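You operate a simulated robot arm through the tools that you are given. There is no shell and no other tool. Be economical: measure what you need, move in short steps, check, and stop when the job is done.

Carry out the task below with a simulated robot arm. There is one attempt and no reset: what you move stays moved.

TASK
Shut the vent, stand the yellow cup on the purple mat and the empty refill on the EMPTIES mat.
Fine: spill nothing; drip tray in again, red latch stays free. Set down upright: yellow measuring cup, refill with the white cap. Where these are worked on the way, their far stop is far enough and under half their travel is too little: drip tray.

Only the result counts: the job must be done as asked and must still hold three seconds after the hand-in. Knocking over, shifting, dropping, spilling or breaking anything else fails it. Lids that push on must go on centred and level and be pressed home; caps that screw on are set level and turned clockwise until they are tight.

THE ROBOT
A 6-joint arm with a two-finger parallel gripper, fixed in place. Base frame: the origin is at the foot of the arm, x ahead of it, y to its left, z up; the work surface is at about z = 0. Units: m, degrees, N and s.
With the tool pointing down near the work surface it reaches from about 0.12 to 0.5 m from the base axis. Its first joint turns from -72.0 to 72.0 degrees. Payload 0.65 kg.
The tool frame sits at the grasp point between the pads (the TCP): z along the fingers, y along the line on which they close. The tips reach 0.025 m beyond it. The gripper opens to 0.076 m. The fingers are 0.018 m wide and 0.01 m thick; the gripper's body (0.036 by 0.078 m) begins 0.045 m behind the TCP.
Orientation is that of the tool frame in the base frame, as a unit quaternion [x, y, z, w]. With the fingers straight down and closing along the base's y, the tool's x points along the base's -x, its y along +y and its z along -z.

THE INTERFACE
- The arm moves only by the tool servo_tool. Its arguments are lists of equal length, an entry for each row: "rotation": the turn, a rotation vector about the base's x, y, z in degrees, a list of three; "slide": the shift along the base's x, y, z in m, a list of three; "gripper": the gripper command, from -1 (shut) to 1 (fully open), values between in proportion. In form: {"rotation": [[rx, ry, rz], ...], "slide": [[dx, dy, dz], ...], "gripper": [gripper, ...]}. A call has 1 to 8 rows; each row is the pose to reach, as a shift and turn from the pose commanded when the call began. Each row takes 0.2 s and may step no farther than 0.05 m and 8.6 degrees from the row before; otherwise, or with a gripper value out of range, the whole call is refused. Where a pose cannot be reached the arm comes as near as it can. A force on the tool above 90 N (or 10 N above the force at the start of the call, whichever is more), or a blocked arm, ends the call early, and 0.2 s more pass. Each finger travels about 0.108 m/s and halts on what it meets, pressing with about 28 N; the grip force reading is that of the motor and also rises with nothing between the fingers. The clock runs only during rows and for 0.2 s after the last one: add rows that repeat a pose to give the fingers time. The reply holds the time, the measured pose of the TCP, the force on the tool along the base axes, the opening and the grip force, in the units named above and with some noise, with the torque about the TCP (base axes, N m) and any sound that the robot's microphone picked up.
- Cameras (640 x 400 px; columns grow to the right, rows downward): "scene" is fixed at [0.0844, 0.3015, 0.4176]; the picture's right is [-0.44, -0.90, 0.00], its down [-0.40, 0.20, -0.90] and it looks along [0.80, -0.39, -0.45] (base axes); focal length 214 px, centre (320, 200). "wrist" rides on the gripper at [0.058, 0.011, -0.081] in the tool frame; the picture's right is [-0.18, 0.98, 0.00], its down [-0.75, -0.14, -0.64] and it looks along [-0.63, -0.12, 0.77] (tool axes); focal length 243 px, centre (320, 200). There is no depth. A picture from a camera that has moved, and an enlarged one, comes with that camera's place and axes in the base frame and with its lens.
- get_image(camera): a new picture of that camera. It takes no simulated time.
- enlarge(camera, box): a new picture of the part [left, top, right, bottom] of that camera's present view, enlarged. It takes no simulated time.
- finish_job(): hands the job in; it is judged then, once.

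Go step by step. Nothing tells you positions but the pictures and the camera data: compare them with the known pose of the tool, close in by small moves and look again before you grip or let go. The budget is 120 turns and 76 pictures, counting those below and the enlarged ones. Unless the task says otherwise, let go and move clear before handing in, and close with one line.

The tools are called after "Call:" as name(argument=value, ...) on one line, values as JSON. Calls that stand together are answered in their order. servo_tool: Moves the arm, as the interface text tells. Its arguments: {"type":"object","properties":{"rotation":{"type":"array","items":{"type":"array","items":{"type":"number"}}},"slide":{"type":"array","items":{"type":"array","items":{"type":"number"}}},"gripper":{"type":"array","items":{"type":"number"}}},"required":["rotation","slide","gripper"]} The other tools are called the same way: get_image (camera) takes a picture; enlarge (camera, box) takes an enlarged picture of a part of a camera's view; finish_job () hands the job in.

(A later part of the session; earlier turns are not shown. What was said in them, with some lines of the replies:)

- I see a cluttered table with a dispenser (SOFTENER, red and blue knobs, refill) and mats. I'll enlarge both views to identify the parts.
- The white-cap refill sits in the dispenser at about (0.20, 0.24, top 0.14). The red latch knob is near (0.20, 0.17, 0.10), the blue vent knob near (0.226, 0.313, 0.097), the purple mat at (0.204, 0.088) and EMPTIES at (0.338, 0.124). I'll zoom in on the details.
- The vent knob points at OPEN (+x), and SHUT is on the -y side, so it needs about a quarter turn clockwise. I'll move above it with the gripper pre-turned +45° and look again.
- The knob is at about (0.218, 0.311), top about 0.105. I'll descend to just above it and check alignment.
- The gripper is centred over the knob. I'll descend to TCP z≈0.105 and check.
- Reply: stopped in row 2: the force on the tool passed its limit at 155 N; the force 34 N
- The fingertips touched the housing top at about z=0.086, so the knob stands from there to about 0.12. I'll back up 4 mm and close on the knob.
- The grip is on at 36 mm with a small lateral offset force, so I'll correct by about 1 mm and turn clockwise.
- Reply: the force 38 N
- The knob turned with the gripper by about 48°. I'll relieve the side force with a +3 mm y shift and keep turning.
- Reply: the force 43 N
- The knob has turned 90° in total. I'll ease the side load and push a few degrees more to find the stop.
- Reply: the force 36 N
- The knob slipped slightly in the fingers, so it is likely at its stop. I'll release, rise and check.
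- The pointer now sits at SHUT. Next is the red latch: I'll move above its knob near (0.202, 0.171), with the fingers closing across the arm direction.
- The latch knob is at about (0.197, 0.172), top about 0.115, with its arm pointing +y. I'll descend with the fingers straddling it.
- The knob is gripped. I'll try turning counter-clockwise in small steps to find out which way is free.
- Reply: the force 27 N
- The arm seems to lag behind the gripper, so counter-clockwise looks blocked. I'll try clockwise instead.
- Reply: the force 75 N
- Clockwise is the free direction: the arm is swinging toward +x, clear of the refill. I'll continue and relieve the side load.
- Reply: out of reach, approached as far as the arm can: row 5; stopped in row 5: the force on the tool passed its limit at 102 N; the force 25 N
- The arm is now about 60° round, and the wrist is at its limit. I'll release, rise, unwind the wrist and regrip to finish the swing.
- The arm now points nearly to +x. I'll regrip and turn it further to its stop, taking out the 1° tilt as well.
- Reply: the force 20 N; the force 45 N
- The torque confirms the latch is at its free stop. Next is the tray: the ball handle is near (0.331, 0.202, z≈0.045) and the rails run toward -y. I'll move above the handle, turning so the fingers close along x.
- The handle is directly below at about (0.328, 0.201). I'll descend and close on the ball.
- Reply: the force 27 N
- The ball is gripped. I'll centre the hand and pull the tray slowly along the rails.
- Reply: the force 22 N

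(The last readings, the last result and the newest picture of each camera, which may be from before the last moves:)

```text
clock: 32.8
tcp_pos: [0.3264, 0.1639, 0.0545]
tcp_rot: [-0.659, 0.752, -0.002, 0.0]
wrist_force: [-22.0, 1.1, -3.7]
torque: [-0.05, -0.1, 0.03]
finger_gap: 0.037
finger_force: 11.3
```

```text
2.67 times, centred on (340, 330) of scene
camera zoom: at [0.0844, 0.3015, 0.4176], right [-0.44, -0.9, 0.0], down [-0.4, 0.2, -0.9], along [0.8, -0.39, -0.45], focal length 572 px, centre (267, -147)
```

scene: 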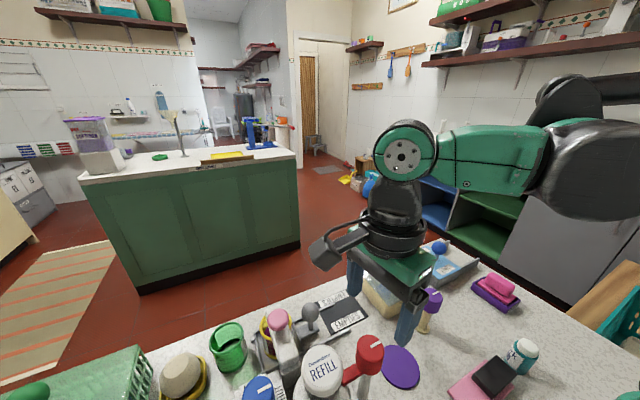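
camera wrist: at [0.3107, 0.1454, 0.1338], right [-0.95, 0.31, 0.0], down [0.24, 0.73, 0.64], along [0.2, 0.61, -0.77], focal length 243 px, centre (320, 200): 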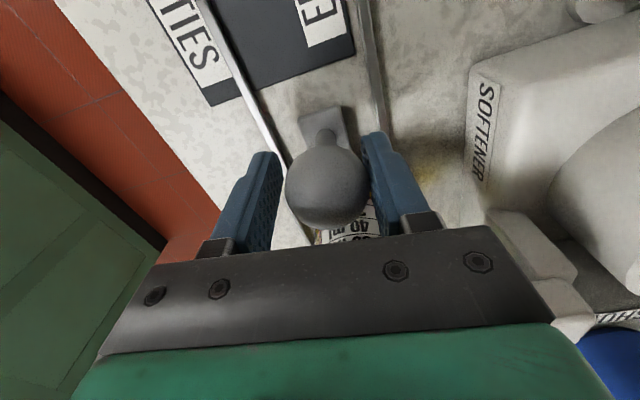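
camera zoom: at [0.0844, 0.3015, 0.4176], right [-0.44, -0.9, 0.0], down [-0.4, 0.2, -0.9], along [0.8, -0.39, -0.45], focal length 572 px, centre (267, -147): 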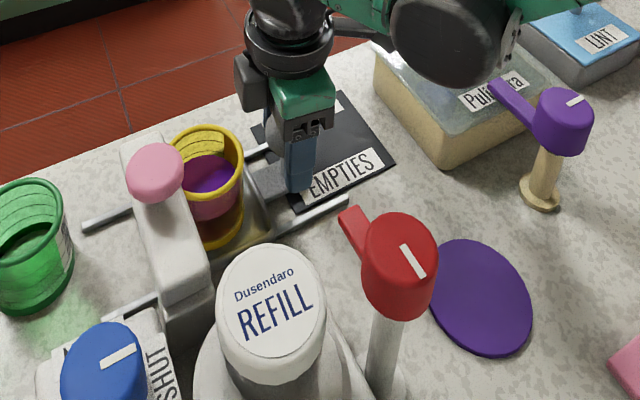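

The tray is sliding smoothly with the cup in it. I'll keep pulling toward the far stop.

Call:
servo_tool(rotation=[[0, 0, 0], [0, 0, 0], [0, 0, 0], [0, 0, 0], [0, 0, 0], [0, 0, 0], [0, 0, 0], [0, 0, 0]], slide=[[-0.001, -0.004, 0], [-0.0013, -0.01, 0], [-0.0016, -0.016, 0], [-0.002, -0.022, 0], [-0.0023, -0.028, 0], [-0.0026, -0.034, 0], [-0.0028, -0.038, 0], [-0.003, -0.042, 0]], gripper=[-0.5, -0.5, -0.5, -0.5, -0.5, -0.5, -0.5, -0.5])

Call:
get_image(camera="scene")

```text
clock: 34.6
tcp_pos: [0.3255, 0.1223, 0.0542]
tcp_rot: [-0.659, 0.753, -0.003, 0.002]
wrist_force: [33.2, 1.1, -4.7]
torque: [-0.19, 0.14, -0.1]
finger_gap: 0.033
finger_force: 45.2
```

```text
35 pictures are left
```

scene: 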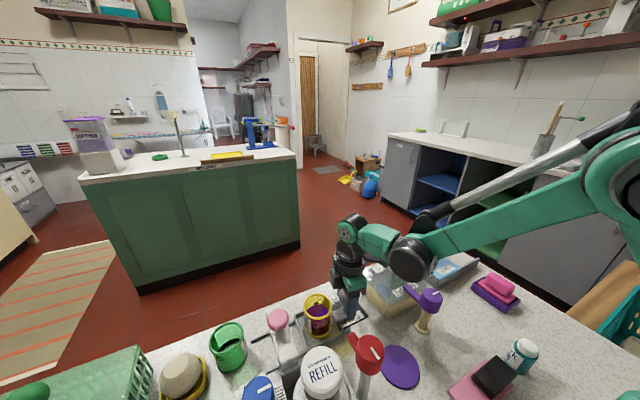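

Call:
servo_tool(rotation=[[0, 0, 0], [0, 0, 0], [0, 0, 0], [0, 0, 0], [0, 0, 0]], slide=[[0.001, -0.003, 0], [0.001, -0.007, 0], [0.001, -0.011, 0], [0.001, -0.015, 0], [0.001, -0.018, 0]], gripper=[-0.5, -0.5, -0.5, -0.5, -0.5])

Call:
enlarge(camera="scene", box=[240, 200, 480, 400])

```text
clock: 35.8
tcp_pos: [0.3234, 0.1059, 0.054]
tcp_rot: [-0.659, 0.752, 0.002, 0.002]
wrist_force: [4.4, 40.6, -1.6]
torque: [-0.1, -0.01, 0.0]
finger_gap: 0.0336
finger_force: 44.7
```

```text
2.00 times, centred on (360, 300) of scene
camera zoom: at [0.0843, 0.3015, 0.4176], right [-0.44, -0.9, 0.0], down [-0.4, 0.2, -0.9], along [0.8, -0.39, -0.45], focal length 429 px, centre (240, 0)
```

zoom: 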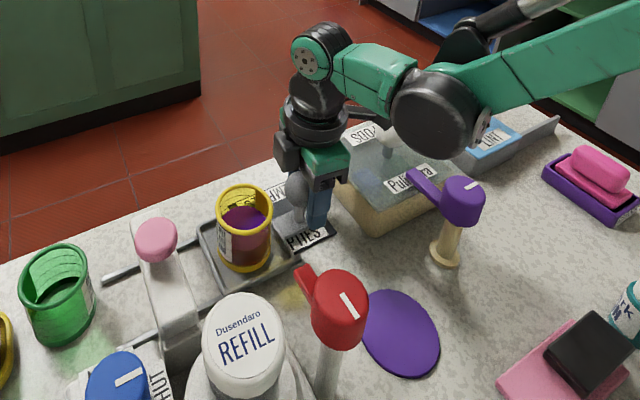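

The tray is at its far stop and the cup is clear of the spout. I'll release the ball, rise and look at the cup.

Call:
servo_tool(rotation=[[0, 0, 0], [0, 0, 0], [0, 0, 0], [0, 0, 0], [0, 0, 0], [0, 0, 0]], slide=[[0, 0.003, 0], [0, 0.003, 0], [0, 0.003, 0], [0, 0.003, 0.04], [0, 0.003, 0.08], [0, 0.003, 0.12]], gripper=[0, 0.5, 0.5, 0.5, 0.5, 0.5])

Call:
get_image(camera="wrist")

Call:
enlarge(camera="scene", box=[270, 260, 430, 400])

```text
clock: 37.2
tcp_pos: [0.3247, 0.1075, 0.1745]
tcp_rot: [-0.659, 0.752, -0.002, 0.001]
wrist_force: [0.7, 0.5, 0.3]
torque: [-0.02, -0.01, 0.0]
finger_gap: 0.0567
finger_force: 0.0
```

```text
33 pictures are left
camera wrist: at [0.3072, 0.052, 0.2541], right [-0.95, 0.31, 0.0], down [0.24, 0.73, 0.64], along [0.2, 0.61, -0.77], focal length 243 px, centre (320, 200)
```

wrist: 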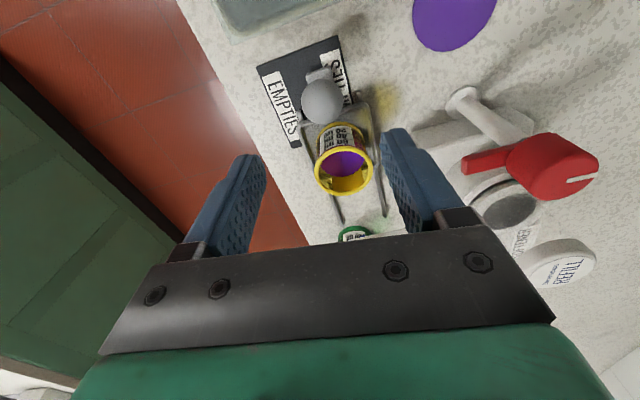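

```text
2.86 times, centred on (350, 330) of scene
camera zoom: at [0.0844, 0.3015, 0.4176], right [-0.44, -0.9, 0.0], down [-0.4, 0.2, -0.9], along [0.8, -0.39, -0.45], focal length 613 px, centre (234, -171)
```

zoom: 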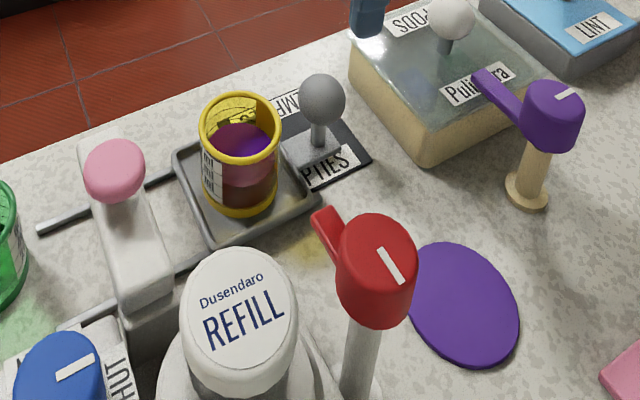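

The cup rim is centred near (0.3265, 0.18), z≈0.061. I'll move above it with the gripper fully open and check.

Call:
servo_tool(rotation=[[0, 0, 0], [0, 0, 0], [0, 0, 0]], slide=[[0.001, 0.036, 0], [0.0015, 0.072, -0.01], [0.0015, 0.072, -0.045]], gripper=[1, 1, 1])

Call:
get_image(camera="wrist")

Call:
enlarge(camera="scene", box=[240, 240, 420, 380])

```text
clock: 38.0
tcp_pos: [0.3267, 0.1803, 0.1303]
tcp_rot: [-0.658, 0.753, -0.002, 0.001]
wrist_force: [-0.1, -0.4, 1.1]
torque: [-0.02, 0.01, -0.01]
finger_gap: 0.076
finger_force: 0.1
```

```text
31 pictures are left
camera wrist: at [0.3084, 0.1245, 0.2097], right [-0.95, 0.31, 0.0], down [0.24, 0.73, 0.64], along [0.2, 0.61, -0.77], focal length 243 px, centre (320, 200)
```

wrist: 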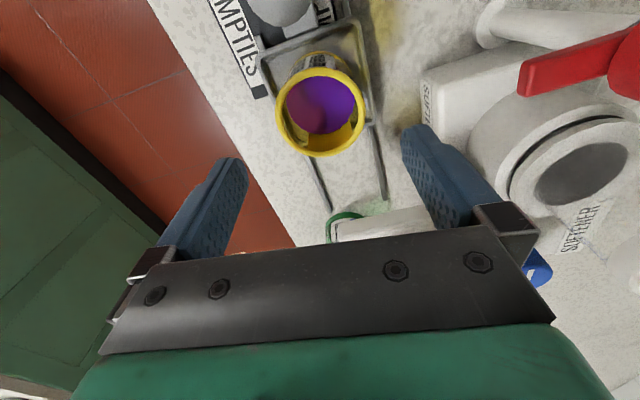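

```text
2.86 times, centred on (330, 310) of scene
camera zoom: at [0.0844, 0.3015, 0.4176], right [-0.44, -0.9, 0.0], down [-0.4, 0.2, -0.9], along [0.8, -0.39, -0.45], focal length 613 px, centre (291, -114)
```

zoom: 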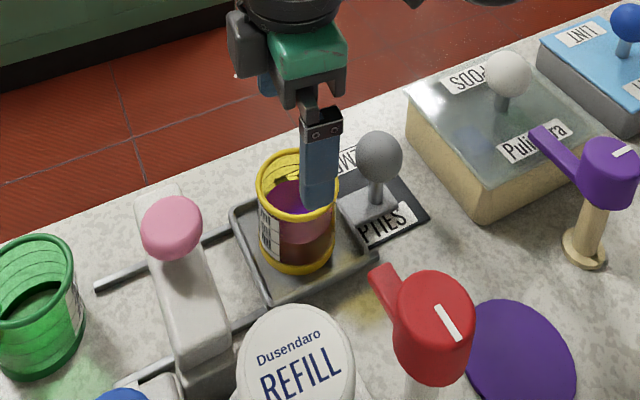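

The gripper is well centred over the cup. I'll descend so the tips stay above the tray rim, then close gently.

Call:
servo_tool(rotation=[[0, 0, 0], [0, 0, 0], [0, 0, 0]], slide=[[0, 0, -0.03], [0, 0, -0.06], [0, 0, -0.077]], gripper=[0.75, 0.75, 0.75])

Call:
servo_tool(rotation=[[0, 0, 0], [0, 0, 0], [0, 0, 0], [0, 0, 0]], slide=[[0, 0, 0], [0, 0, 0], [0, 0, 0], [0, 0, 0]], gripper=[0.5, 0.3, 0.15, 0.15])

Call:
get_image(camera="wrist")

```text
clock: 38.8
tcp_pos: [0.3259, 0.1804, 0.0522]
tcp_rot: [-0.659, 0.752, -0.001, 0.001]
wrist_force: [-0.1, 0.1, -0.1]
torque: [0.01, 0.0, 0.03]
finger_gap: 0.0664
finger_force: 0.1
```

```text
clock: 39.8
tcp_pos: [0.3264, 0.1809, 0.0508]
tcp_rot: [-0.659, 0.753, -0.001, 0.001]
wrist_force: [0.2, -0.1, -0.5]
torque: [0.03, 0.02, 0.0]
finger_gap: 0.05
finger_force: 27.6
```

```text
29 pictures are left
camera wrist: at [0.3088, 0.1242, 0.1324], right [-0.95, 0.31, 0.0], down [0.24, 0.73, 0.64], along [0.2, 0.61, -0.77], focal length 243 px, centre (320, 200)
```

wrist: 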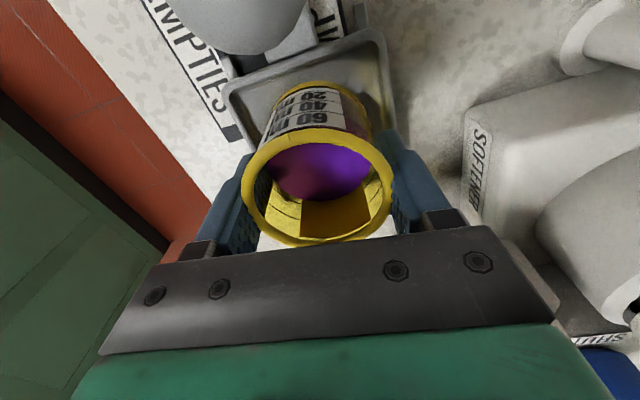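

The cup is held firmly at 50 mm. I'll lift it straight up, slowly.

Call:
servo_tool(rotation=[[0, 0, 0], [0, 0, 0], [0, 0, 0], [0, 0, 0], [0, 0, 0], [0, 0, 0], [0, 0, 0], [0, 0, 0]], slide=[[0, 0, 0.004], [0, 0, 0.012], [0, 0, 0.024], [0, 0, 0.036], [0, 0, 0.048], [0, 0, 0.06], [0, 0, 0.072], [0, 0, 0.08]], gripper=[0.15, 0.15, 0.15, 0.15, 0.15, 0.15, 0.15, 0.15])

Call:
servo_tool(rotation=[[0, 0, -3], [0, 0, -8], [0, 0, -13], [0, 0, -18], [0, 0, -23], [0, 0, -28], [0, 0, -33], [0, 0, -37]], slide=[[0, -0.004, 0.003], [-0.003, -0.014, 0.005], [-0.006, -0.026, 0.005], [-0.012, -0.038, 0.005], [-0.019, -0.05, 0.005], [-0.027, -0.062, 0.005], [-0.036, -0.072, 0.005], [-0.043, -0.078, 0.005]], gripper=[0.15, 0.15, 0.15, 0.15, 0.15, 0.15, 0.15, 0.15])

Call:
get_image(camera="scene")

```text
clock: 41.6
tcp_pos: [0.3271, 0.1793, 0.1316]
tcp_rot: [-0.658, 0.753, -0.001, 0.001]
wrist_force: [0.6, -0.1, -0.6]
torque: [0.02, -0.02, 0.0]
finger_gap: 0.0501
finger_force: 27.9
```

```text
clock: 43.4
tcp_pos: [0.2835, 0.1018, 0.1367]
tcp_rot: [-0.385, 0.923, -0.002, 0.001]
wrist_force: [1.3, -0.2, -0.5]
torque: [0.02, -0.01, -0.03]
finger_gap: 0.05
finger_force: 28.6
```

```text
28 pictures are left
```

scene: 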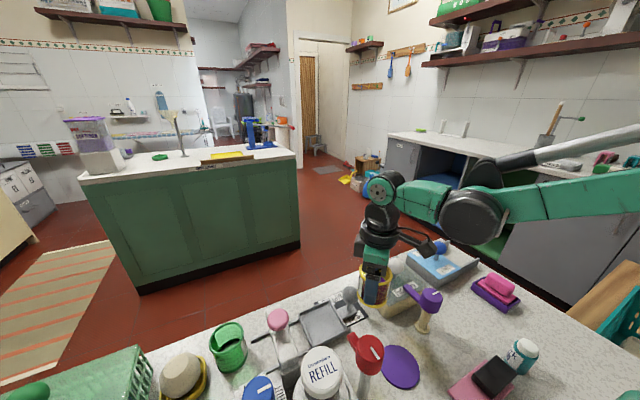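

The cup is travelling level. I'll continue to above the mat centre at (0.204, 0.091).

Call:
servo_tool(rotation=[[0, 0, -4], [0, 0, -10], [0, 0, -16], [0, 0, -22], [0, 0, -28], [0, 0, -34], [0, 0, -40], [0, 0, -45]], slide=[[-0.005, -0.001, 0], [-0.015, -0.003, 0], [-0.027, -0.005, 0], [-0.039, -0.007, 0], [-0.051, -0.009, 0], [-0.063, -0.01, 0], [-0.073, -0.011, 0], [-0.0795, -0.011, 0]], gripper=[0.15, 0.15, 0.15, 0.15, 0.15, 0.15, 0.15, 0.15])

Call:
get_image(camera="wrist")

Call:
enlarge(camera="scene", box=[320, 260, 480, 400])

```text
clock: 45.2
tcp_pos: [0.2043, 0.0901, 0.1364]
tcp_rot: [-0.002, 1.0, -0.001, -0.001]
wrist_force: [0.6, 0.6, -0.3]
torque: [-0.01, 0.03, 0.01]
finger_gap: 0.0498
finger_force: 27.9
```

```text
27 pictures are left
camera wrist: at [0.1466, 0.1027, 0.2172], right [0.18, 0.98, 0.0], down [0.75, -0.14, 0.64], along [0.63, -0.12, -0.77], focal length 243 px, centre (320, 200)
```

wrist: 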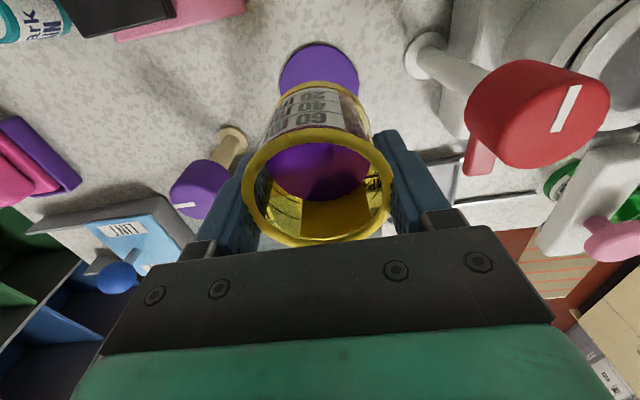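

```text
2.86 times, centred on (400, 330) of scene
camera zoom: at [0.0844, 0.3015, 0.4176], right [-0.44, -0.9, 0.0], down [-0.4, 0.2, -0.9], along [0.8, -0.39, -0.45], focal length 613 px, centre (91, -171)
```

zoom: 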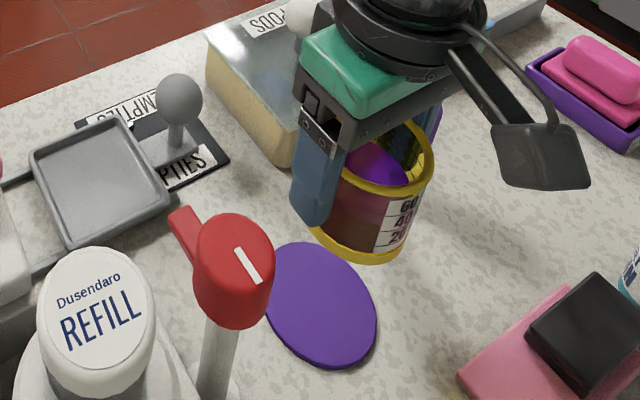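

The cup hangs centred over the mat. I'll lower it slowly.

Call:
servo_tool(rotation=[[0, 0, 0], [0, 0, 0], [0, 0, 0], [0, 0, 0], [0, 0, 0], [0, 0, 0], [0, 0, 0], [0, 0, 0]], slide=[[0, 0.001, -0.005], [0, 0.001, -0.018], [0, 0.001, -0.032], [0, 0.001, -0.046], [0, 0.001, -0.06], [0, 0.001, -0.072], [0, 0.001, -0.08], [0, 0.001, -0.086]], gripper=[0.15, 0.15, 0.15, 0.15, 0.15, 0.15, 0.15, 0.15])

Call:
enlarge(camera="scene", box=[340, 300, 460, 400])

```text
clock: 47.0
tcp_pos: [0.2037, 0.0924, 0.0509]
tcp_rot: [-0.004, 1.0, -0.001, 0.0]
wrist_force: [-1.1, 0.5, -0.3]
torque: [0.0, -0.02, 0.0]
finger_gap: 0.0499
finger_force: 27.8
```

```text
4.00 times, centred on (400, 350) of scene
camera zoom: at [0.0844, 0.3015, 0.4176], right [-0.44, -0.9, 0.0], down [-0.4, 0.2, -0.9], along [0.8, -0.39, -0.45], focal length 858 px, centre (0, -400)
```

zoom: 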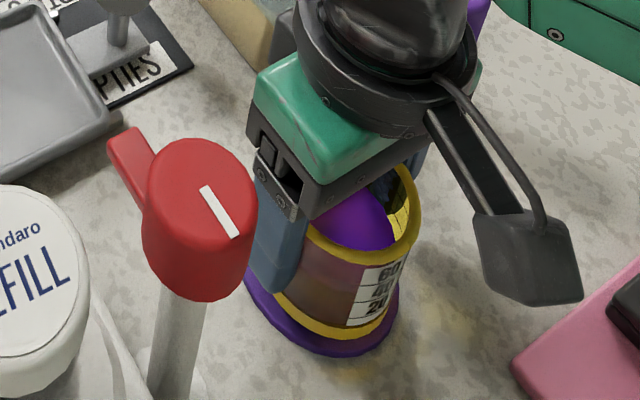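

Call:
servo_tool(rotation=[[0, 0, 0], [0, 0, 0], [0, 0, 0], [0, 0, 0]], slide=[[0, -0.0005, -0.002], [0, -0.0005, -0.004], [0, -0.0005, -0.006], [0, -0.0005, -0.0075]], gripper=[0.15, 0.15, 0.15, 0.15])

Call:
enlarge(camera="scene", box=[340, 300, 460, 400])

```text
clock: 48.1
tcp_pos: [0.2047, 0.0908, 0.0437]
tcp_rot: [-0.004, 1.0, -0.001, -0.001]
wrist_force: [0.6, -1.5, 55.5]
torque: [0.34, 0.16, 0.03]
finger_gap: 0.0502
finger_force: 28.0
stopped in row 4: the force on the tool passed its limit at 96 N (the readings are from after the stop); the commanded pose is now the measured one
```

```text
4.00 times, centred on (400, 350) of scene
camera zoom: at [0.0843, 0.3014, 0.4177], right [-0.44, -0.9, 0.0], down [-0.4, 0.2, -0.9], along [0.8, -0.39, -0.45], focal length 858 px, centre (0, -400)
```

zoom: 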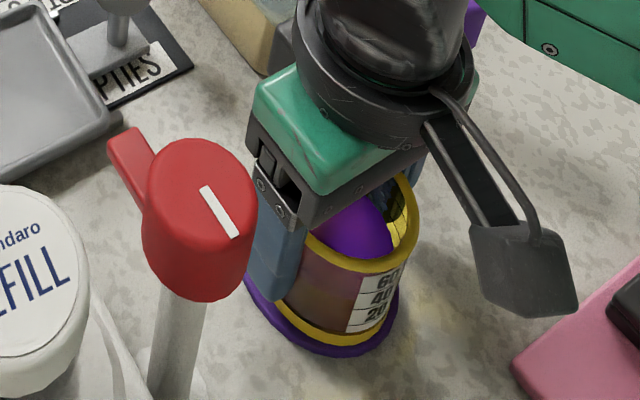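

The cup is standing on the mat. I'll ease up 1 mm, open slowly, then rise.

Call:
servo_tool(rotation=[[0, 0, 0], [0, 0, 0], [0, 0, 0], [0, 0, 0], [0, 0, 0], [0, 0, 0], [0, 0, 0]], slide=[[0, 0, 0.001], [0, 0, 0.001], [0, 0, 0.001], [0, 0, 0.001], [0, 0, 0.03], [0, 0, 0.07], [0, 0, 0.11]], gripper=[0.3, 0.5, 0.75, 0.75, 0.75, 0.75, 0.75])

Call:
get_image(camera="wrist")

Call:
enlarge(camera="scene", box=[220, 260, 460, 400])

```text
clock: 49.7
tcp_pos: [0.2055, 0.0917, 0.1547]
tcp_rot: [-0.003, 1.0, -0.002, -0.001]
wrist_force: [0.0, -1.0, -0.1]
torque: [-0.01, 0.01, 0.01]
finger_gap: 0.0666
finger_force: 0.1
```

```text
23 pictures are left
camera wrist: at [0.1475, 0.1032, 0.2349], right [0.18, 0.98, 0.0], down [0.75, -0.13, 0.64], along [0.63, -0.12, -0.77], focal length 243 px, centre (320, 200)
```

wrist: 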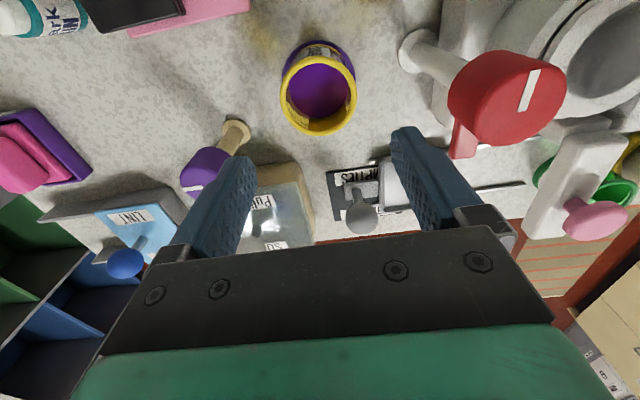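

```text
2.67 times, centred on (340, 330) of scene
camera zoom: at [0.0843, 0.3015, 0.4176], right [-0.44, -0.9, 0.0], down [-0.4, 0.2, -0.9], along [0.8, -0.39, -0.45], focal length 572 px, centre (267, -147)
```

zoom: 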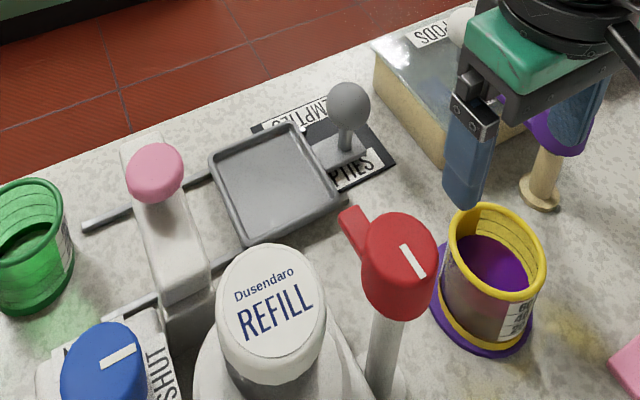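

The cup is standing on the mat. Next I'll go back to the tray ball near (0.324, 0.107) with the same grip as before and push the tray in.

Call:
servo_tool(rotation=[[0, 0, 8], [0, 0, 16], [0, 0, 24], [0, 0, 32], [0, 0, 40], [0, 0, 48], [0, 0, 56], [0, 0, 64]], slide=[[0, 0, 0.02], [0.015, 0, 0.02], [0.03, 0.002, 0.02], [0.05, 0.004, 0.02], [0.07, 0.006, 0.02], [0.09, 0.009, 0.02], [0.105, 0.012, 0.02], [0.118, 0.014, 0.02]], gripper=[0.75, 0.75, 0.75, 0.75, 0.75, 0.75, 0.75, 0.75])

Call:
servo_tool(rotation=[[0, 0, 8], [0, 0, 16], [0, 0, 18.5], [0, 0, 18.5]], slide=[[0, 0, 0], [0, 0, -0.02], [0, 0, -0.04], [0, 0, -0.06]], gripper=[0.6, 0.6, 0.6, 0.6])

Call:
get_image(camera="wrist")

```text
clock: 51.5
tcp_pos: [0.3222, 0.1049, 0.173]
tcp_rot: [-0.533, 0.846, -0.002, 0.001]
wrist_force: [0.0, 0.8, -0.2]
torque: [0.01, 0.0, 0.01]
finger_gap: 0.0666
finger_force: 0.1
```

```text
clock: 52.5
tcp_pos: [0.3213, 0.1058, 0.1153]
tcp_rot: [-0.663, 0.749, -0.002, 0.0]
wrist_force: [0.0, 0.1, -0.1]
torque: [0.0, -0.03, 0.03]
finger_gap: 0.061
finger_force: 0.0
```

```text
21 pictures are left
camera wrist: at [0.3052, 0.0494, 0.1947], right [-0.95, 0.3, 0.0], down [0.23, 0.73, 0.64], along [0.2, 0.61, -0.77], focal length 243 px, centre (320, 200)
```

wrist: 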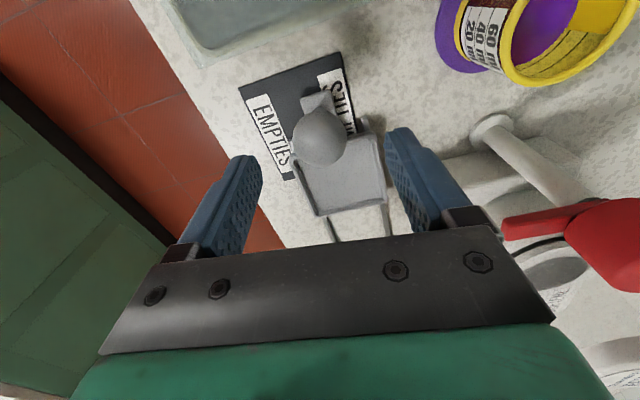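

Call:
servo_tool(rotation=[[0, 0, 0], [0, 0, 0], [0, 0, 0], [0, 0, 0], [0, 0, 0], [0, 0, 0]], slide=[[0.003, 0.006, -0.02], [0.003, 0.006, -0.045], [0.003, 0.006, -0.062], [0.003, 0.006, -0.062], [0.003, 0.006, -0.062], [0.003, 0.006, -0.062]], gripper=[0.6, 0.6, 0.6, 0.1, -0.3, -0.3])

Call:
enlarge(camera="scene", box=[220, 240, 460, 400])

```text
clock: 53.9
tcp_pos: [0.324, 0.1104, 0.0527]
tcp_rot: [-0.663, 0.749, -0.001, -0.001]
wrist_force: [-15.9, 0.6, -19.8]
torque: [-0.01, -0.07, 0.02]
finger_gap: 0.0332
finger_force: 45.1
```

```text
2.50 times, centred on (340, 320) of scene
camera zoom: at [0.0844, 0.3015, 0.4176], right [-0.44, -0.9, 0.0], down [-0.4, 0.2, -0.9], along [0.8, -0.39, -0.45], focal length 536 px, centre (270, -100)
```

zoom: 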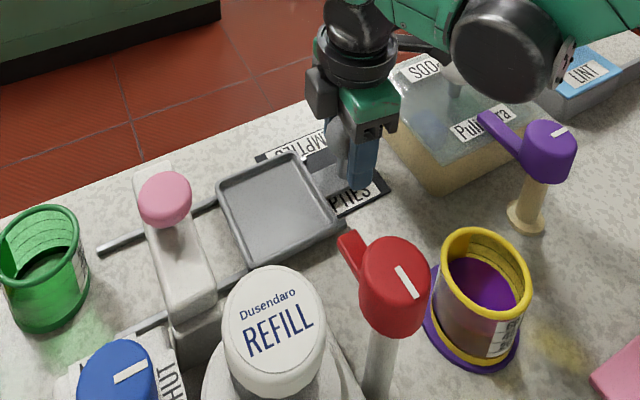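

The ball is gripped. I'll push the tray back in along the rails.

Call:
servo_tool(rotation=[[0, 0, 0], [0, 0, 0], [0, 0, 0], [0, 0, 0], [0, 0, 0], [0, 0, 0], [0, 0, 0], [0, 0, 0]], slide=[[-0.001, 0.008, 0], [-0.0005, 0.02, 0], [0, 0.032, 0], [0.0005, 0.044, 0], [0.001, 0.056, 0], [0.0015, 0.068, 0], [0.002, 0.08, 0], [0.0025, 0.088, 0]], gripper=[-0.3, -0.3, -0.3, -0.3, -0.3, -0.3, -0.3, -0.3])

Call:
servo_tool(rotation=[[0, 0, 0], [0, 0, 0], [0, 0, 0], [0, 0, 0]], slide=[[0, 0.002, 0], [0, 0.004, 0], [0, 0.006, 0], [0, 0.007, 0]], gripper=[-0.3, -0.3, -0.3, -0.3])

Call:
enlarge(camera="scene", box=[220, 260, 460, 400])

```text
clock: 55.7
tcp_pos: [0.3255, 0.1996, 0.0522]
tcp_rot: [-0.663, 0.749, 0.002, -0.005]
wrist_force: [-59.3, -4.3, 7.7]
torque: [0.93, -0.46, 0.31]
finger_gap: 0.0332
finger_force: 45.3
```

```text
clock: 56.7
tcp_pos: [0.3278, 0.2066, 0.0516]
tcp_rot: [-0.662, 0.749, -0.002, 0.001]
wrist_force: [-14.9, -4.3, 0.1]
torque: [-0.02, -0.05, 0.06]
finger_gap: 0.0381
finger_force: 7.5
```

```text
2.67 times, centred on (340, 330) of scene
camera zoom: at [0.0844, 0.3015, 0.4176], right [-0.44, -0.9, 0.0], down [-0.4, 0.2, -0.9], along [0.8, -0.39, -0.45], focal length 572 px, centre (267, -147)
```

zoom: 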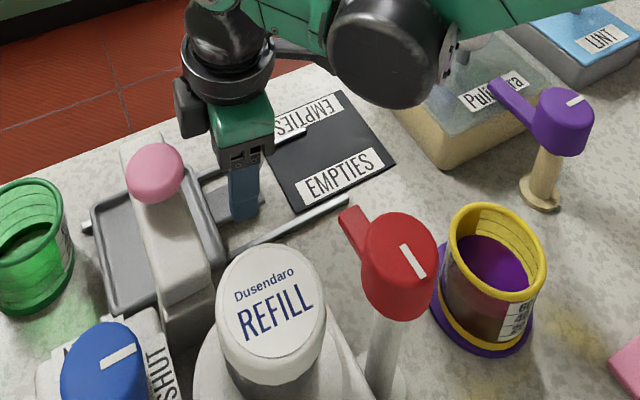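

Call:
servo_tool(rotation=[[0, 0, 0], [0, 0, 0], [0, 0, 0], [0, 0, 0], [0, 0, 0], [0, 0, 0], [0, 0, 0], [0, 0, 0]], slide=[[-0.001, 0.003, 0], [-0.001, 0.005, 0], [-0.001, 0.005, 0], [-0.001, 0.005, 0], [-0.001, 0, 0.0], [-0.001, -0.004, 0.04], [-0.001, -0.004, 0.09], [-0.001, -0.004, 0.14]], gripper=[-0.3, -0.3, 0.2, 0.6, 0.6, 0.6, 0.6, 0.6])

Call:
get_image(camera="wrist")

Call:
enlarge(camera="scene", box=[220, 260, 460, 400])

```text
clock: 58.5
tcp_pos: [0.3265, 0.2009, 0.1918]
tcp_rot: [-0.662, 0.75, -0.002, 0.0]
wrist_force: [-0.1, -0.9, 0.1]
torque: [0.03, 0.0, 0.01]
finger_gap: 0.061
finger_force: 0.0
```

```text
18 pictures are left
camera wrist: at [0.3094, 0.1453, 0.2724], right [-0.95, 0.3, 0.0], down [0.23, 0.73, 0.64], along [0.2, 0.61, -0.77], focal length 243 px, centre (320, 200)
```

wrist: 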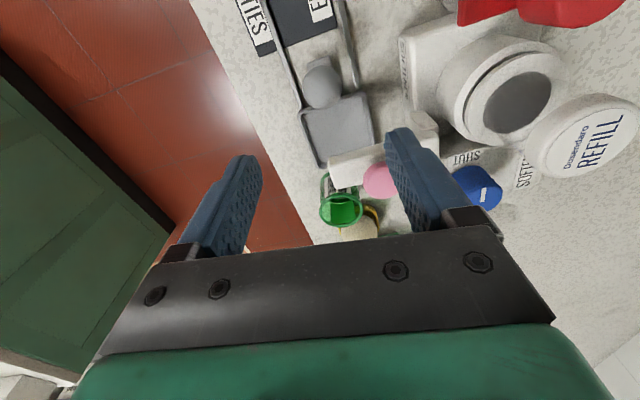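

```text
2.67 times, centred on (340, 330) of scene
camera zoom: at [0.0844, 0.3015, 0.4176], right [-0.44, -0.9, 0.0], down [-0.4, 0.2, -0.9], along [0.8, -0.39, -0.45], focal length 572 px, centre (267, -147)
```

zoom: 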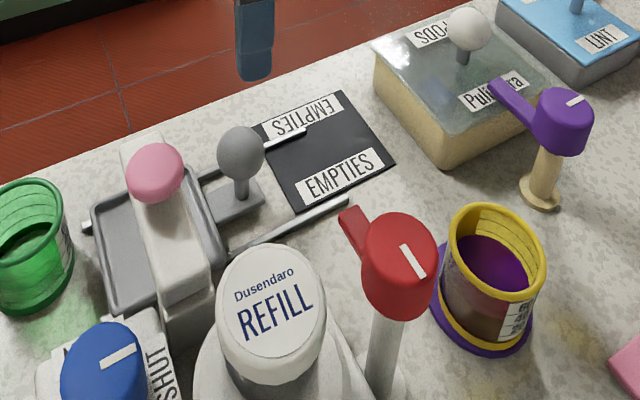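

The tray is back exactly at its initial place. Next is the refill, with its cap near (0.196, 0.243) and top about 0.15. I'll move above it, keeping the fingers closing along x.

Call:
servo_tool(rotation=[[0, 0, 0], [0, 0, 0], [0, 0, 0], [0, 0, 0], [0, 0, 0]], slide=[[0, 0, 0.03], [-0.035, 0.012, 0.045], [-0.075, 0.025, 0.045], [-0.11, 0.036, 0.045], [-0.13, 0.042, 0.045]], gripper=[0.8, 0.8, 0.8, 0.8, 0.8])

Call:
get_image(camera="wrist")

```text
clock: 59.7
tcp_pos: [0.1957, 0.245, 0.2383]
tcp_rot: [-0.662, 0.75, -0.003, 0.0]
wrist_force: [0.8, 0.2, -0.8]
torque: [0.0, 0.02, 0.02]
finger_gap: 0.0685
finger_force: 0.0
```

```text
16 pictures are left
camera wrist: at [0.1789, 0.1886, 0.3179], right [-0.95, 0.3, 0.0], down [0.23, 0.73, 0.64], along [0.2, 0.61, -0.77], focal length 243 px, centre (320, 200)
```

wrist: 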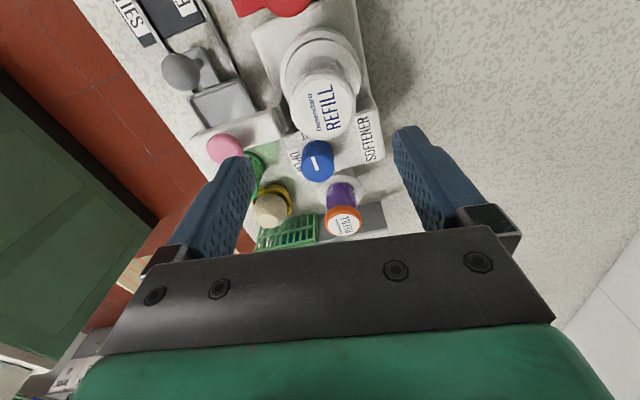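

Call:
servo_tool(rotation=[[0, 0, 0], [0, 0, 0], [0, 0, 0]], slide=[[-0.0015, -0.001, -0.03], [-0.0015, -0.001, -0.055], [-0.0015, -0.001, -0.07]], gripper=[0.8, 0.8, 0.8])

Call:
get_image(camera="wrist")

Call:
enlarge(camera="scene", box=[220, 260, 460, 400])

```text
clock: 60.5
tcp_pos: [0.1964, 0.2435, 0.1678]
tcp_rot: [-0.662, 0.749, -0.003, 0.001]
wrist_force: [-0.3, -0.9, -0.1]
torque: [-0.01, -0.01, 0.01]
finger_gap: 0.0683
finger_force: 0.0
```

```text
15 pictures are left
camera wrist: at [0.1781, 0.1871, 0.2472], right [-0.95, 0.3, 0.0], down [0.23, 0.73, 0.64], along [0.2, 0.61, -0.77], focal length 243 px, centre (320, 200)
```

wrist: 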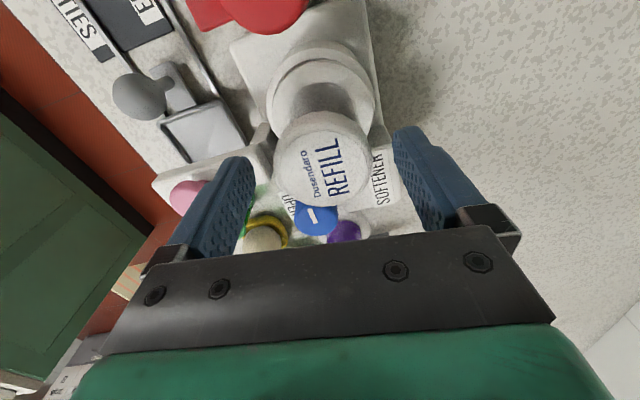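

```text
2.67 times, centred on (340, 330) of scene
camera zoom: at [0.0844, 0.3015, 0.4176], right [-0.44, -0.9, 0.0], down [-0.4, 0.2, -0.9], along [0.8, -0.39, -0.45], focal length 572 px, centre (267, -147)
```

zoom: 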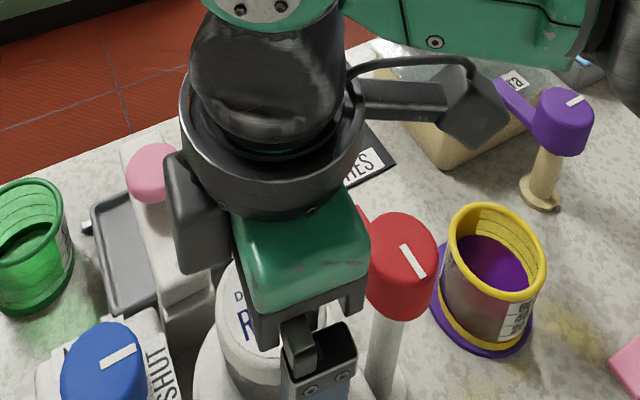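

The gripper is aligned. I'll descend and close on the cap.

Call:
servo_tool(rotation=[[0, 0, 0], [0, 0, 0], [0, 0, 0], [0, 0, 0], [0, 0, 0], [0, 0, 0]], slide=[[0, 0, -0.015], [0, 0, -0.03], [0, 0, -0.03], [0, 0, -0.03], [0, 0, -0.03], [0, 0, -0.03]], gripper=[0.8, 0.8, 0.5, 0.2, -0.1, -0.1])

Call:
get_image(camera="wrist")

```text
clock: 61.9
tcp_pos: [0.1949, 0.2444, 0.1369]
tcp_rot: [-0.662, 0.75, -0.002, 0.0]
wrist_force: [-0.8, 0.7, -0.3]
torque: [0.01, 0.01, 0.01]
finger_gap: 0.0434
finger_force: 28.1
```

```text
13 pictures are left
camera wrist: at [0.178, 0.1877, 0.2171], right [-0.95, 0.3, 0.0], down [0.23, 0.73, 0.64], along [0.2, 0.61, -0.77], focal length 243 px, centre (320, 200)
```

wrist: 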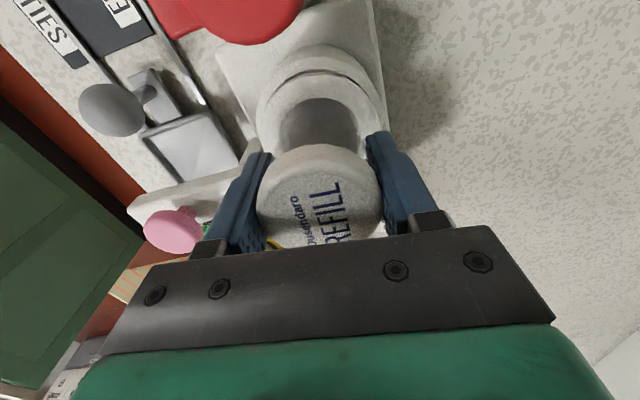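

The cap is held at 43 mm with 28 N. I'll lift straight up, watching the force.

Call:
servo_tool(rotation=[[0, 0, 0], [0, 0, 0], [0, 0, 0], [0, 0, 0], [0, 0, 0], [0, 0, 0], [0, 0, 0], [0, 0, 0]], slide=[[0, 0, 0.004], [0, 0, 0.01], [0, 0, 0.02], [0, 0, 0.032], [0, 0, 0.046], [0, 0, 0.06], [0, 0, 0.076], [0, 0, 0.09]], gripper=[-0.1, -0.1, -0.1, -0.1, -0.1, -0.1, -0.1, -0.1])

Call:
get_image(camera="scene")

```text
clock: 63.7
tcp_pos: [0.1946, 0.2426, 0.2266]
tcp_rot: [-0.662, 0.75, -0.002, 0.0]
wrist_force: [-0.9, 0.9, -1.7]
torque: [-0.01, -0.02, -0.02]
finger_gap: 0.0434
finger_force: 28.2
```

```text
12 pictures are left
```

scene: 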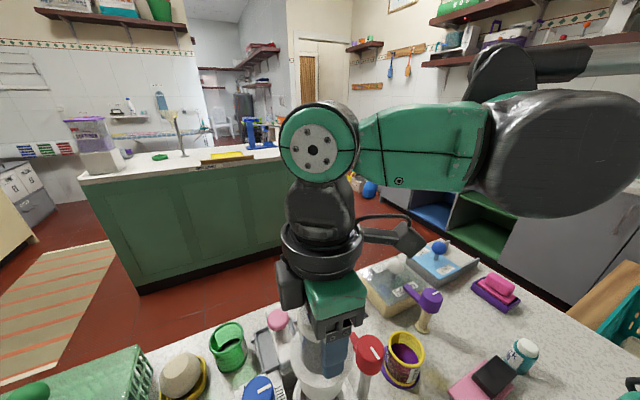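

Call:
enlarge(camera="scene", box=[260, 280, 420, 400])

```text
3.33 times, centred on (340, 340) of scene
camera zoom: at [0.0844, 0.3015, 0.4176], right [-0.44, -0.9, 0.0], down [-0.4, 0.2, -0.9], along [0.8, -0.39, -0.45], focal length 715 px, centre (253, -267)
```

zoom: 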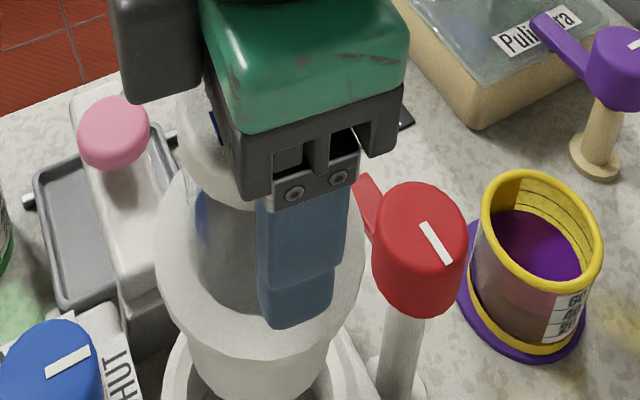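

The refill has a wide white collar with a lower part below it. I'll lift higher to see its bottom.

Call:
servo_tool(rotation=[[0, 0, 0], [0, 0, 0], [0, 0, 0], [0, 0, 0], [0, 0, 0]], slide=[[0.003, 0, 0.008], [0.01, 0, 0.022], [0.018, 0, 0.036], [0.026, 0, 0.05], [0.03, 0, 0.06]], gripper=[-0.1, -0.1, -0.1, -0.1, -0.1])

Call:
get_image(camera="scene")

```text
clock: 64.9
tcp_pos: [0.226, 0.2425, 0.2872]
tcp_rot: [-0.662, 0.749, -0.002, 0.0]
wrist_force: [0.2, -0.5, 0.1]
torque: [0.01, -0.01, -0.03]
finger_gap: 0.0432
finger_force: 27.4
```

```text
10 pictures are left
```

scene: 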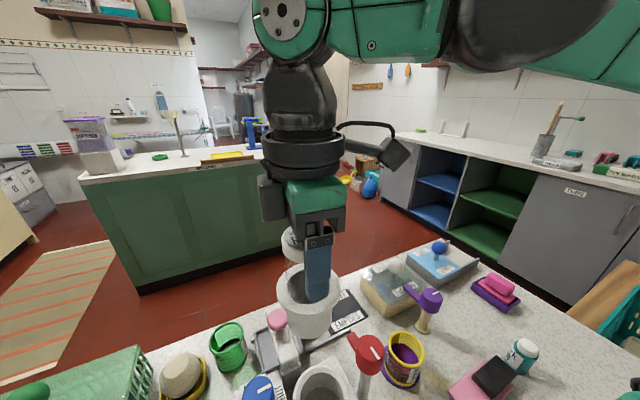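

The refill bottom hangs about 0.11 m below the TCP. I'll carry it high to above EMPTIES at about (0.330, 0.113), clear of the rail ends.

Call:
servo_tool(rotation=[[0, 0, 0], [0, 0, 0], [0, 0, 0], [0, 0, 0], [0, 0, 0], [0, 0, 0], [0, 0, 0], [0, 0, 0]], slide=[[0.007, -0.006, 0], [0.02, -0.02, 0], [0.035, -0.038, 0], [0.05, -0.058, 0], [0.066, -0.078, -0.005], [0.082, -0.099, -0.01], [0.096, -0.118, -0.018], [0.104, -0.13, -0.025]], gripper=[-0.1, -0.1, -0.1, -0.1, -0.1, -0.1, -0.1, -0.1])

Call:
servo_tool(rotation=[[0, 0, 0], [0, 0, 0], [0, 0, 0], [0, 0, 0], [0, 0, 0], [0, 0, 0]], slide=[[0, 0, -0.006], [0, 0, -0.022], [0, 0, -0.04], [0, 0, -0.058], [0, 0, -0.076], [0, 0, -0.09]], gripper=[-0.1, -0.1, -0.1, -0.1, -0.1, -0.1])

Call:
enlarge(camera="scene", box=[260, 200, 440, 360])

Call:
get_image(camera="wrist")

```text
clock: 66.7
tcp_pos: [0.3289, 0.1123, 0.2612]
tcp_rot: [-0.662, 0.749, -0.001, 0.0]
wrist_force: [0.4, 0.4, 0.5]
torque: [-0.01, -0.02, -0.01]
finger_gap: 0.0435
finger_force: 27.8
```

```text
clock: 68.1
tcp_pos: [0.3287, 0.1133, 0.171]
tcp_rot: [-0.662, 0.75, -0.002, 0.0]
wrist_force: [0.4, -0.6, -0.1]
torque: [-0.02, 0.0, 0.01]
finger_gap: 0.0431
finger_force: 28.1
```

```text
2.50 times, centred on (350, 280) of scene
camera zoom: at [0.0844, 0.3015, 0.4176], right [-0.44, -0.9, 0.0], down [-0.4, 0.2, -0.9], along [0.8, -0.39, -0.45], focal length 536 px, centre (245, 0)
```

zoom: 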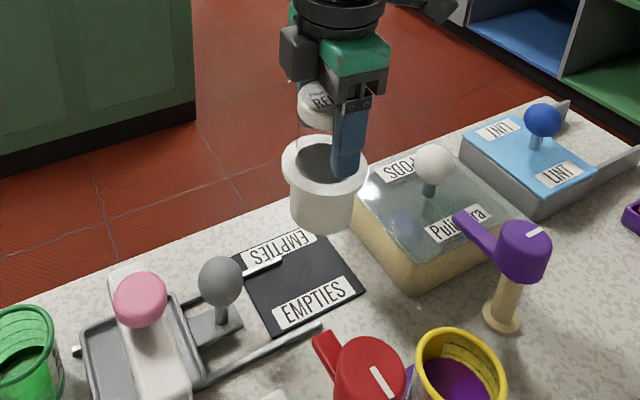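

```text
8 pictures are left
camera wrist: at [0.312, 0.0575, 0.2516], right [-0.95, 0.3, 0.0], down [0.23, 0.73, 0.64], along [0.2, 0.61, -0.77], focal length 243 px, centre (320, 200)
```

wrist: 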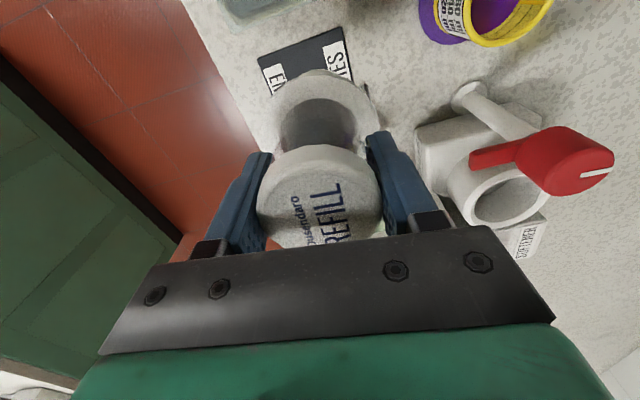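

The refill hangs upright above the mat. I'll lower it further and then feel for contact in small steps.

Call:
servo_tool(rotation=[[0, 0, 0], [0, 0, 0], [0, 0, 0], [0, 0, 0], [0, 0, 0]], slide=[[0, 0, -0.008], [0, 0, -0.02], [0, 0, -0.032], [0, 0, -0.042], [0, 0, -0.05]], gripper=[-0.1, -0.1, -0.1, -0.1, -0.1])

Call:
enlarge(camera="scene", box=[260, 220, 440, 360])

```text
clock: 69.3
tcp_pos: [0.3291, 0.1134, 0.1215]
tcp_rot: [-0.662, 0.749, -0.002, 0.0]
wrist_force: [-0.7, -0.4, 0.3]
torque: [0.0, 0.01, 0.05]
finger_gap: 0.0433
finger_force: 28.3
```

```text
2.86 times, centred on (350, 290) of scene
camera zoom: at [0.0844, 0.3015, 0.4176], right [-0.44, -0.9, 0.0], down [-0.4, 0.2, -0.9], along [0.8, -0.39, -0.45], focal length 613 px, centre (234, -57)
```

zoom: 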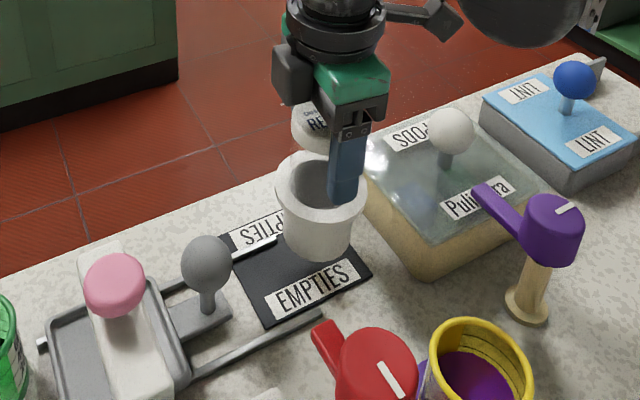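

Call:
servo_tool(rotation=[[0, 0, 0], [0, 0, 0], [0, 0, 0], [0, 0, 0], [0, 0, 0], [0, 0, 0]], slide=[[0, 0, -0.005], [0, 0, -0.01], [0, 0, -0.014], [0, 0, -0.017], [0, 0, -0.02], [0, 0, -0.022]], gripper=[-0.1, -0.1, -0.1, -0.1, -0.1, -0.1])

Call:
enlarge(camera="scene", box=[260, 220, 440, 360])

```text
clock: 70.7
tcp_pos: [0.329, 0.1127, 0.0992]
tcp_rot: [-0.662, 0.75, -0.003, 0.001]
wrist_force: [-0.7, 0.4, -0.7]
torque: [0.0, 0.01, -0.03]
finger_gap: 0.0433
finger_force: 28.2
```

```text
2.86 times, centred on (350, 290) of scene
camera zoom: at [0.0844, 0.3015, 0.4176], right [-0.44, -0.9, 0.0], down [-0.4, 0.2, -0.9], along [0.8, -0.39, -0.45], focal length 613 px, centre (234, -57)
```

zoom: 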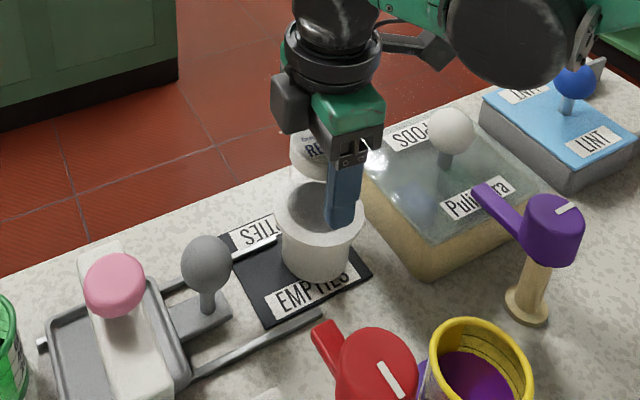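

About 1 cm remains, so I'll feel for contact in 1.5 mm steps.

Call:
servo_tool(rotation=[[0, 0, 0], [0, 0, 0], [0, 0, 0], [0, 0, 0], [0, 0, 0], [0, 0, 0], [0, 0, 0], [0, 0, 0]], slide=[[0, 0, -0.003], [0, 0, -0.005], [0, 0, -0.0065], [0, 0, -0.008], [0, 0, -0.0095], [0, 0, -0.011], [0, 0, -0.0125], [0, 0, -0.014]], gripper=[-0.1, -0.1, -0.1, -0.1, -0.1, -0.1, -0.1, -0.1])

```text
clock: 72.5
tcp_pos: [0.3284, 0.1117, 0.0855]
tcp_rot: [-0.662, 0.749, -0.002, 0.0]
wrist_force: [0.4, -1.1, 22.8]
torque: [-0.03, 0.11, 0.01]
finger_gap: 0.0436
finger_force: 28.0
```

Contact is at about z=0.085 with 23 N. I'll check the placement before letting go.

Call:
enlarge(camera="scene", box=[270, 240, 410, 350])

```text
3.64 times, centred on (340, 295) of scene
camera zoom: at [0.0843, 0.3015, 0.4177], right [-0.44, -0.9, 0.0], down [-0.4, 0.2, -0.9], along [0.8, -0.39, -0.45], focal length 780 px, centre (247, -146)
```

zoom: 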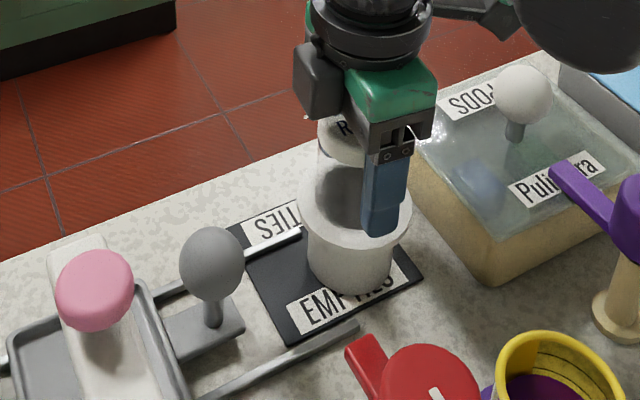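

The refill stands upright on the mat, clear of the rail end. I'll release slowly and rise.

Call:
servo_tool(rotation=[[0, 0, 0], [0, 0, 0], [0, 0, 0], [0, 0, 0], [0, 0, 0], [0, 0, 0], [0, 0, 0], [0, 0, 0]], slide=[[0, 0, 0.0007], [0, 0, 0.0007], [0, 0, 0.0007], [0, 0, 0.0007], [0, 0, 0.02], [0, 0, 0.05], [0, 0, 0.09], [0, 0, 0.13]], gripper=[0.2, 0.4, 0.65, 0.65, 0.65, 0.65, 0.65, 0.65])

Call:
get_image(camera="scene")

Call:
get_image(camera="wrist")

```text
clock: 74.3
tcp_pos: [0.3263, 0.1136, 0.2157]
tcp_rot: [-0.662, 0.75, -0.002, 0.0]
wrist_force: [0.4, -0.3, -0.9]
torque: [0.0, 0.01, -0.01]
finger_gap: 0.0627
finger_force: 0.1
```

```text
4 pictures are left
```

scene: 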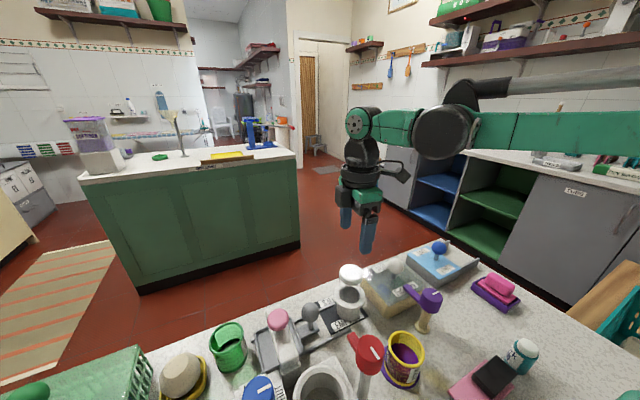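

```text
3 pictures are left
camera wrist: at [0.3112, 0.0576, 0.2965], right [-0.95, 0.3, 0.0], down [0.23, 0.73, 0.64], along [0.2, 0.61, -0.77], focal length 243 px, centre (320, 200)
```

wrist: 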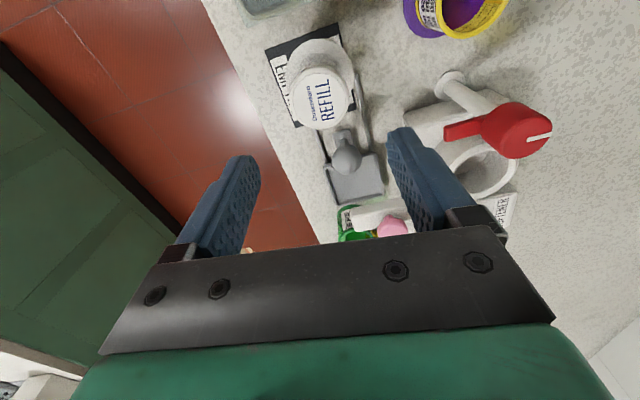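

Call:
enlarge(camera="scene", box=[220, 260, 440, 400])

```text
2.86 times, centred on (330, 330) of scene
camera zoom: at [0.0844, 0.3015, 0.4176], right [-0.44, -0.9, 0.0], down [-0.4, 0.2, -0.9], along [0.8, -0.39, -0.45], focal length 613 px, centre (291, -171)
```

zoom: 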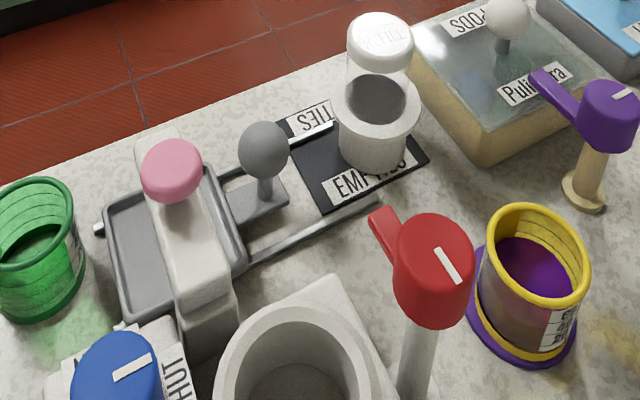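

Everything looks right: vent at SHUT, latch free, tray in, cup on the purple mat, and refill upright on EMPTIES. I'm handing in.

Call:
finish_job()

```text
The job is handed in.
```

I handed the job in with the vent at SHUT, the yellow cup upright on the purple mat and the empty white-cap refill upright on EMPTIES; the drip tray is back in, the red latch is free, and I saw no spill in the pictures.
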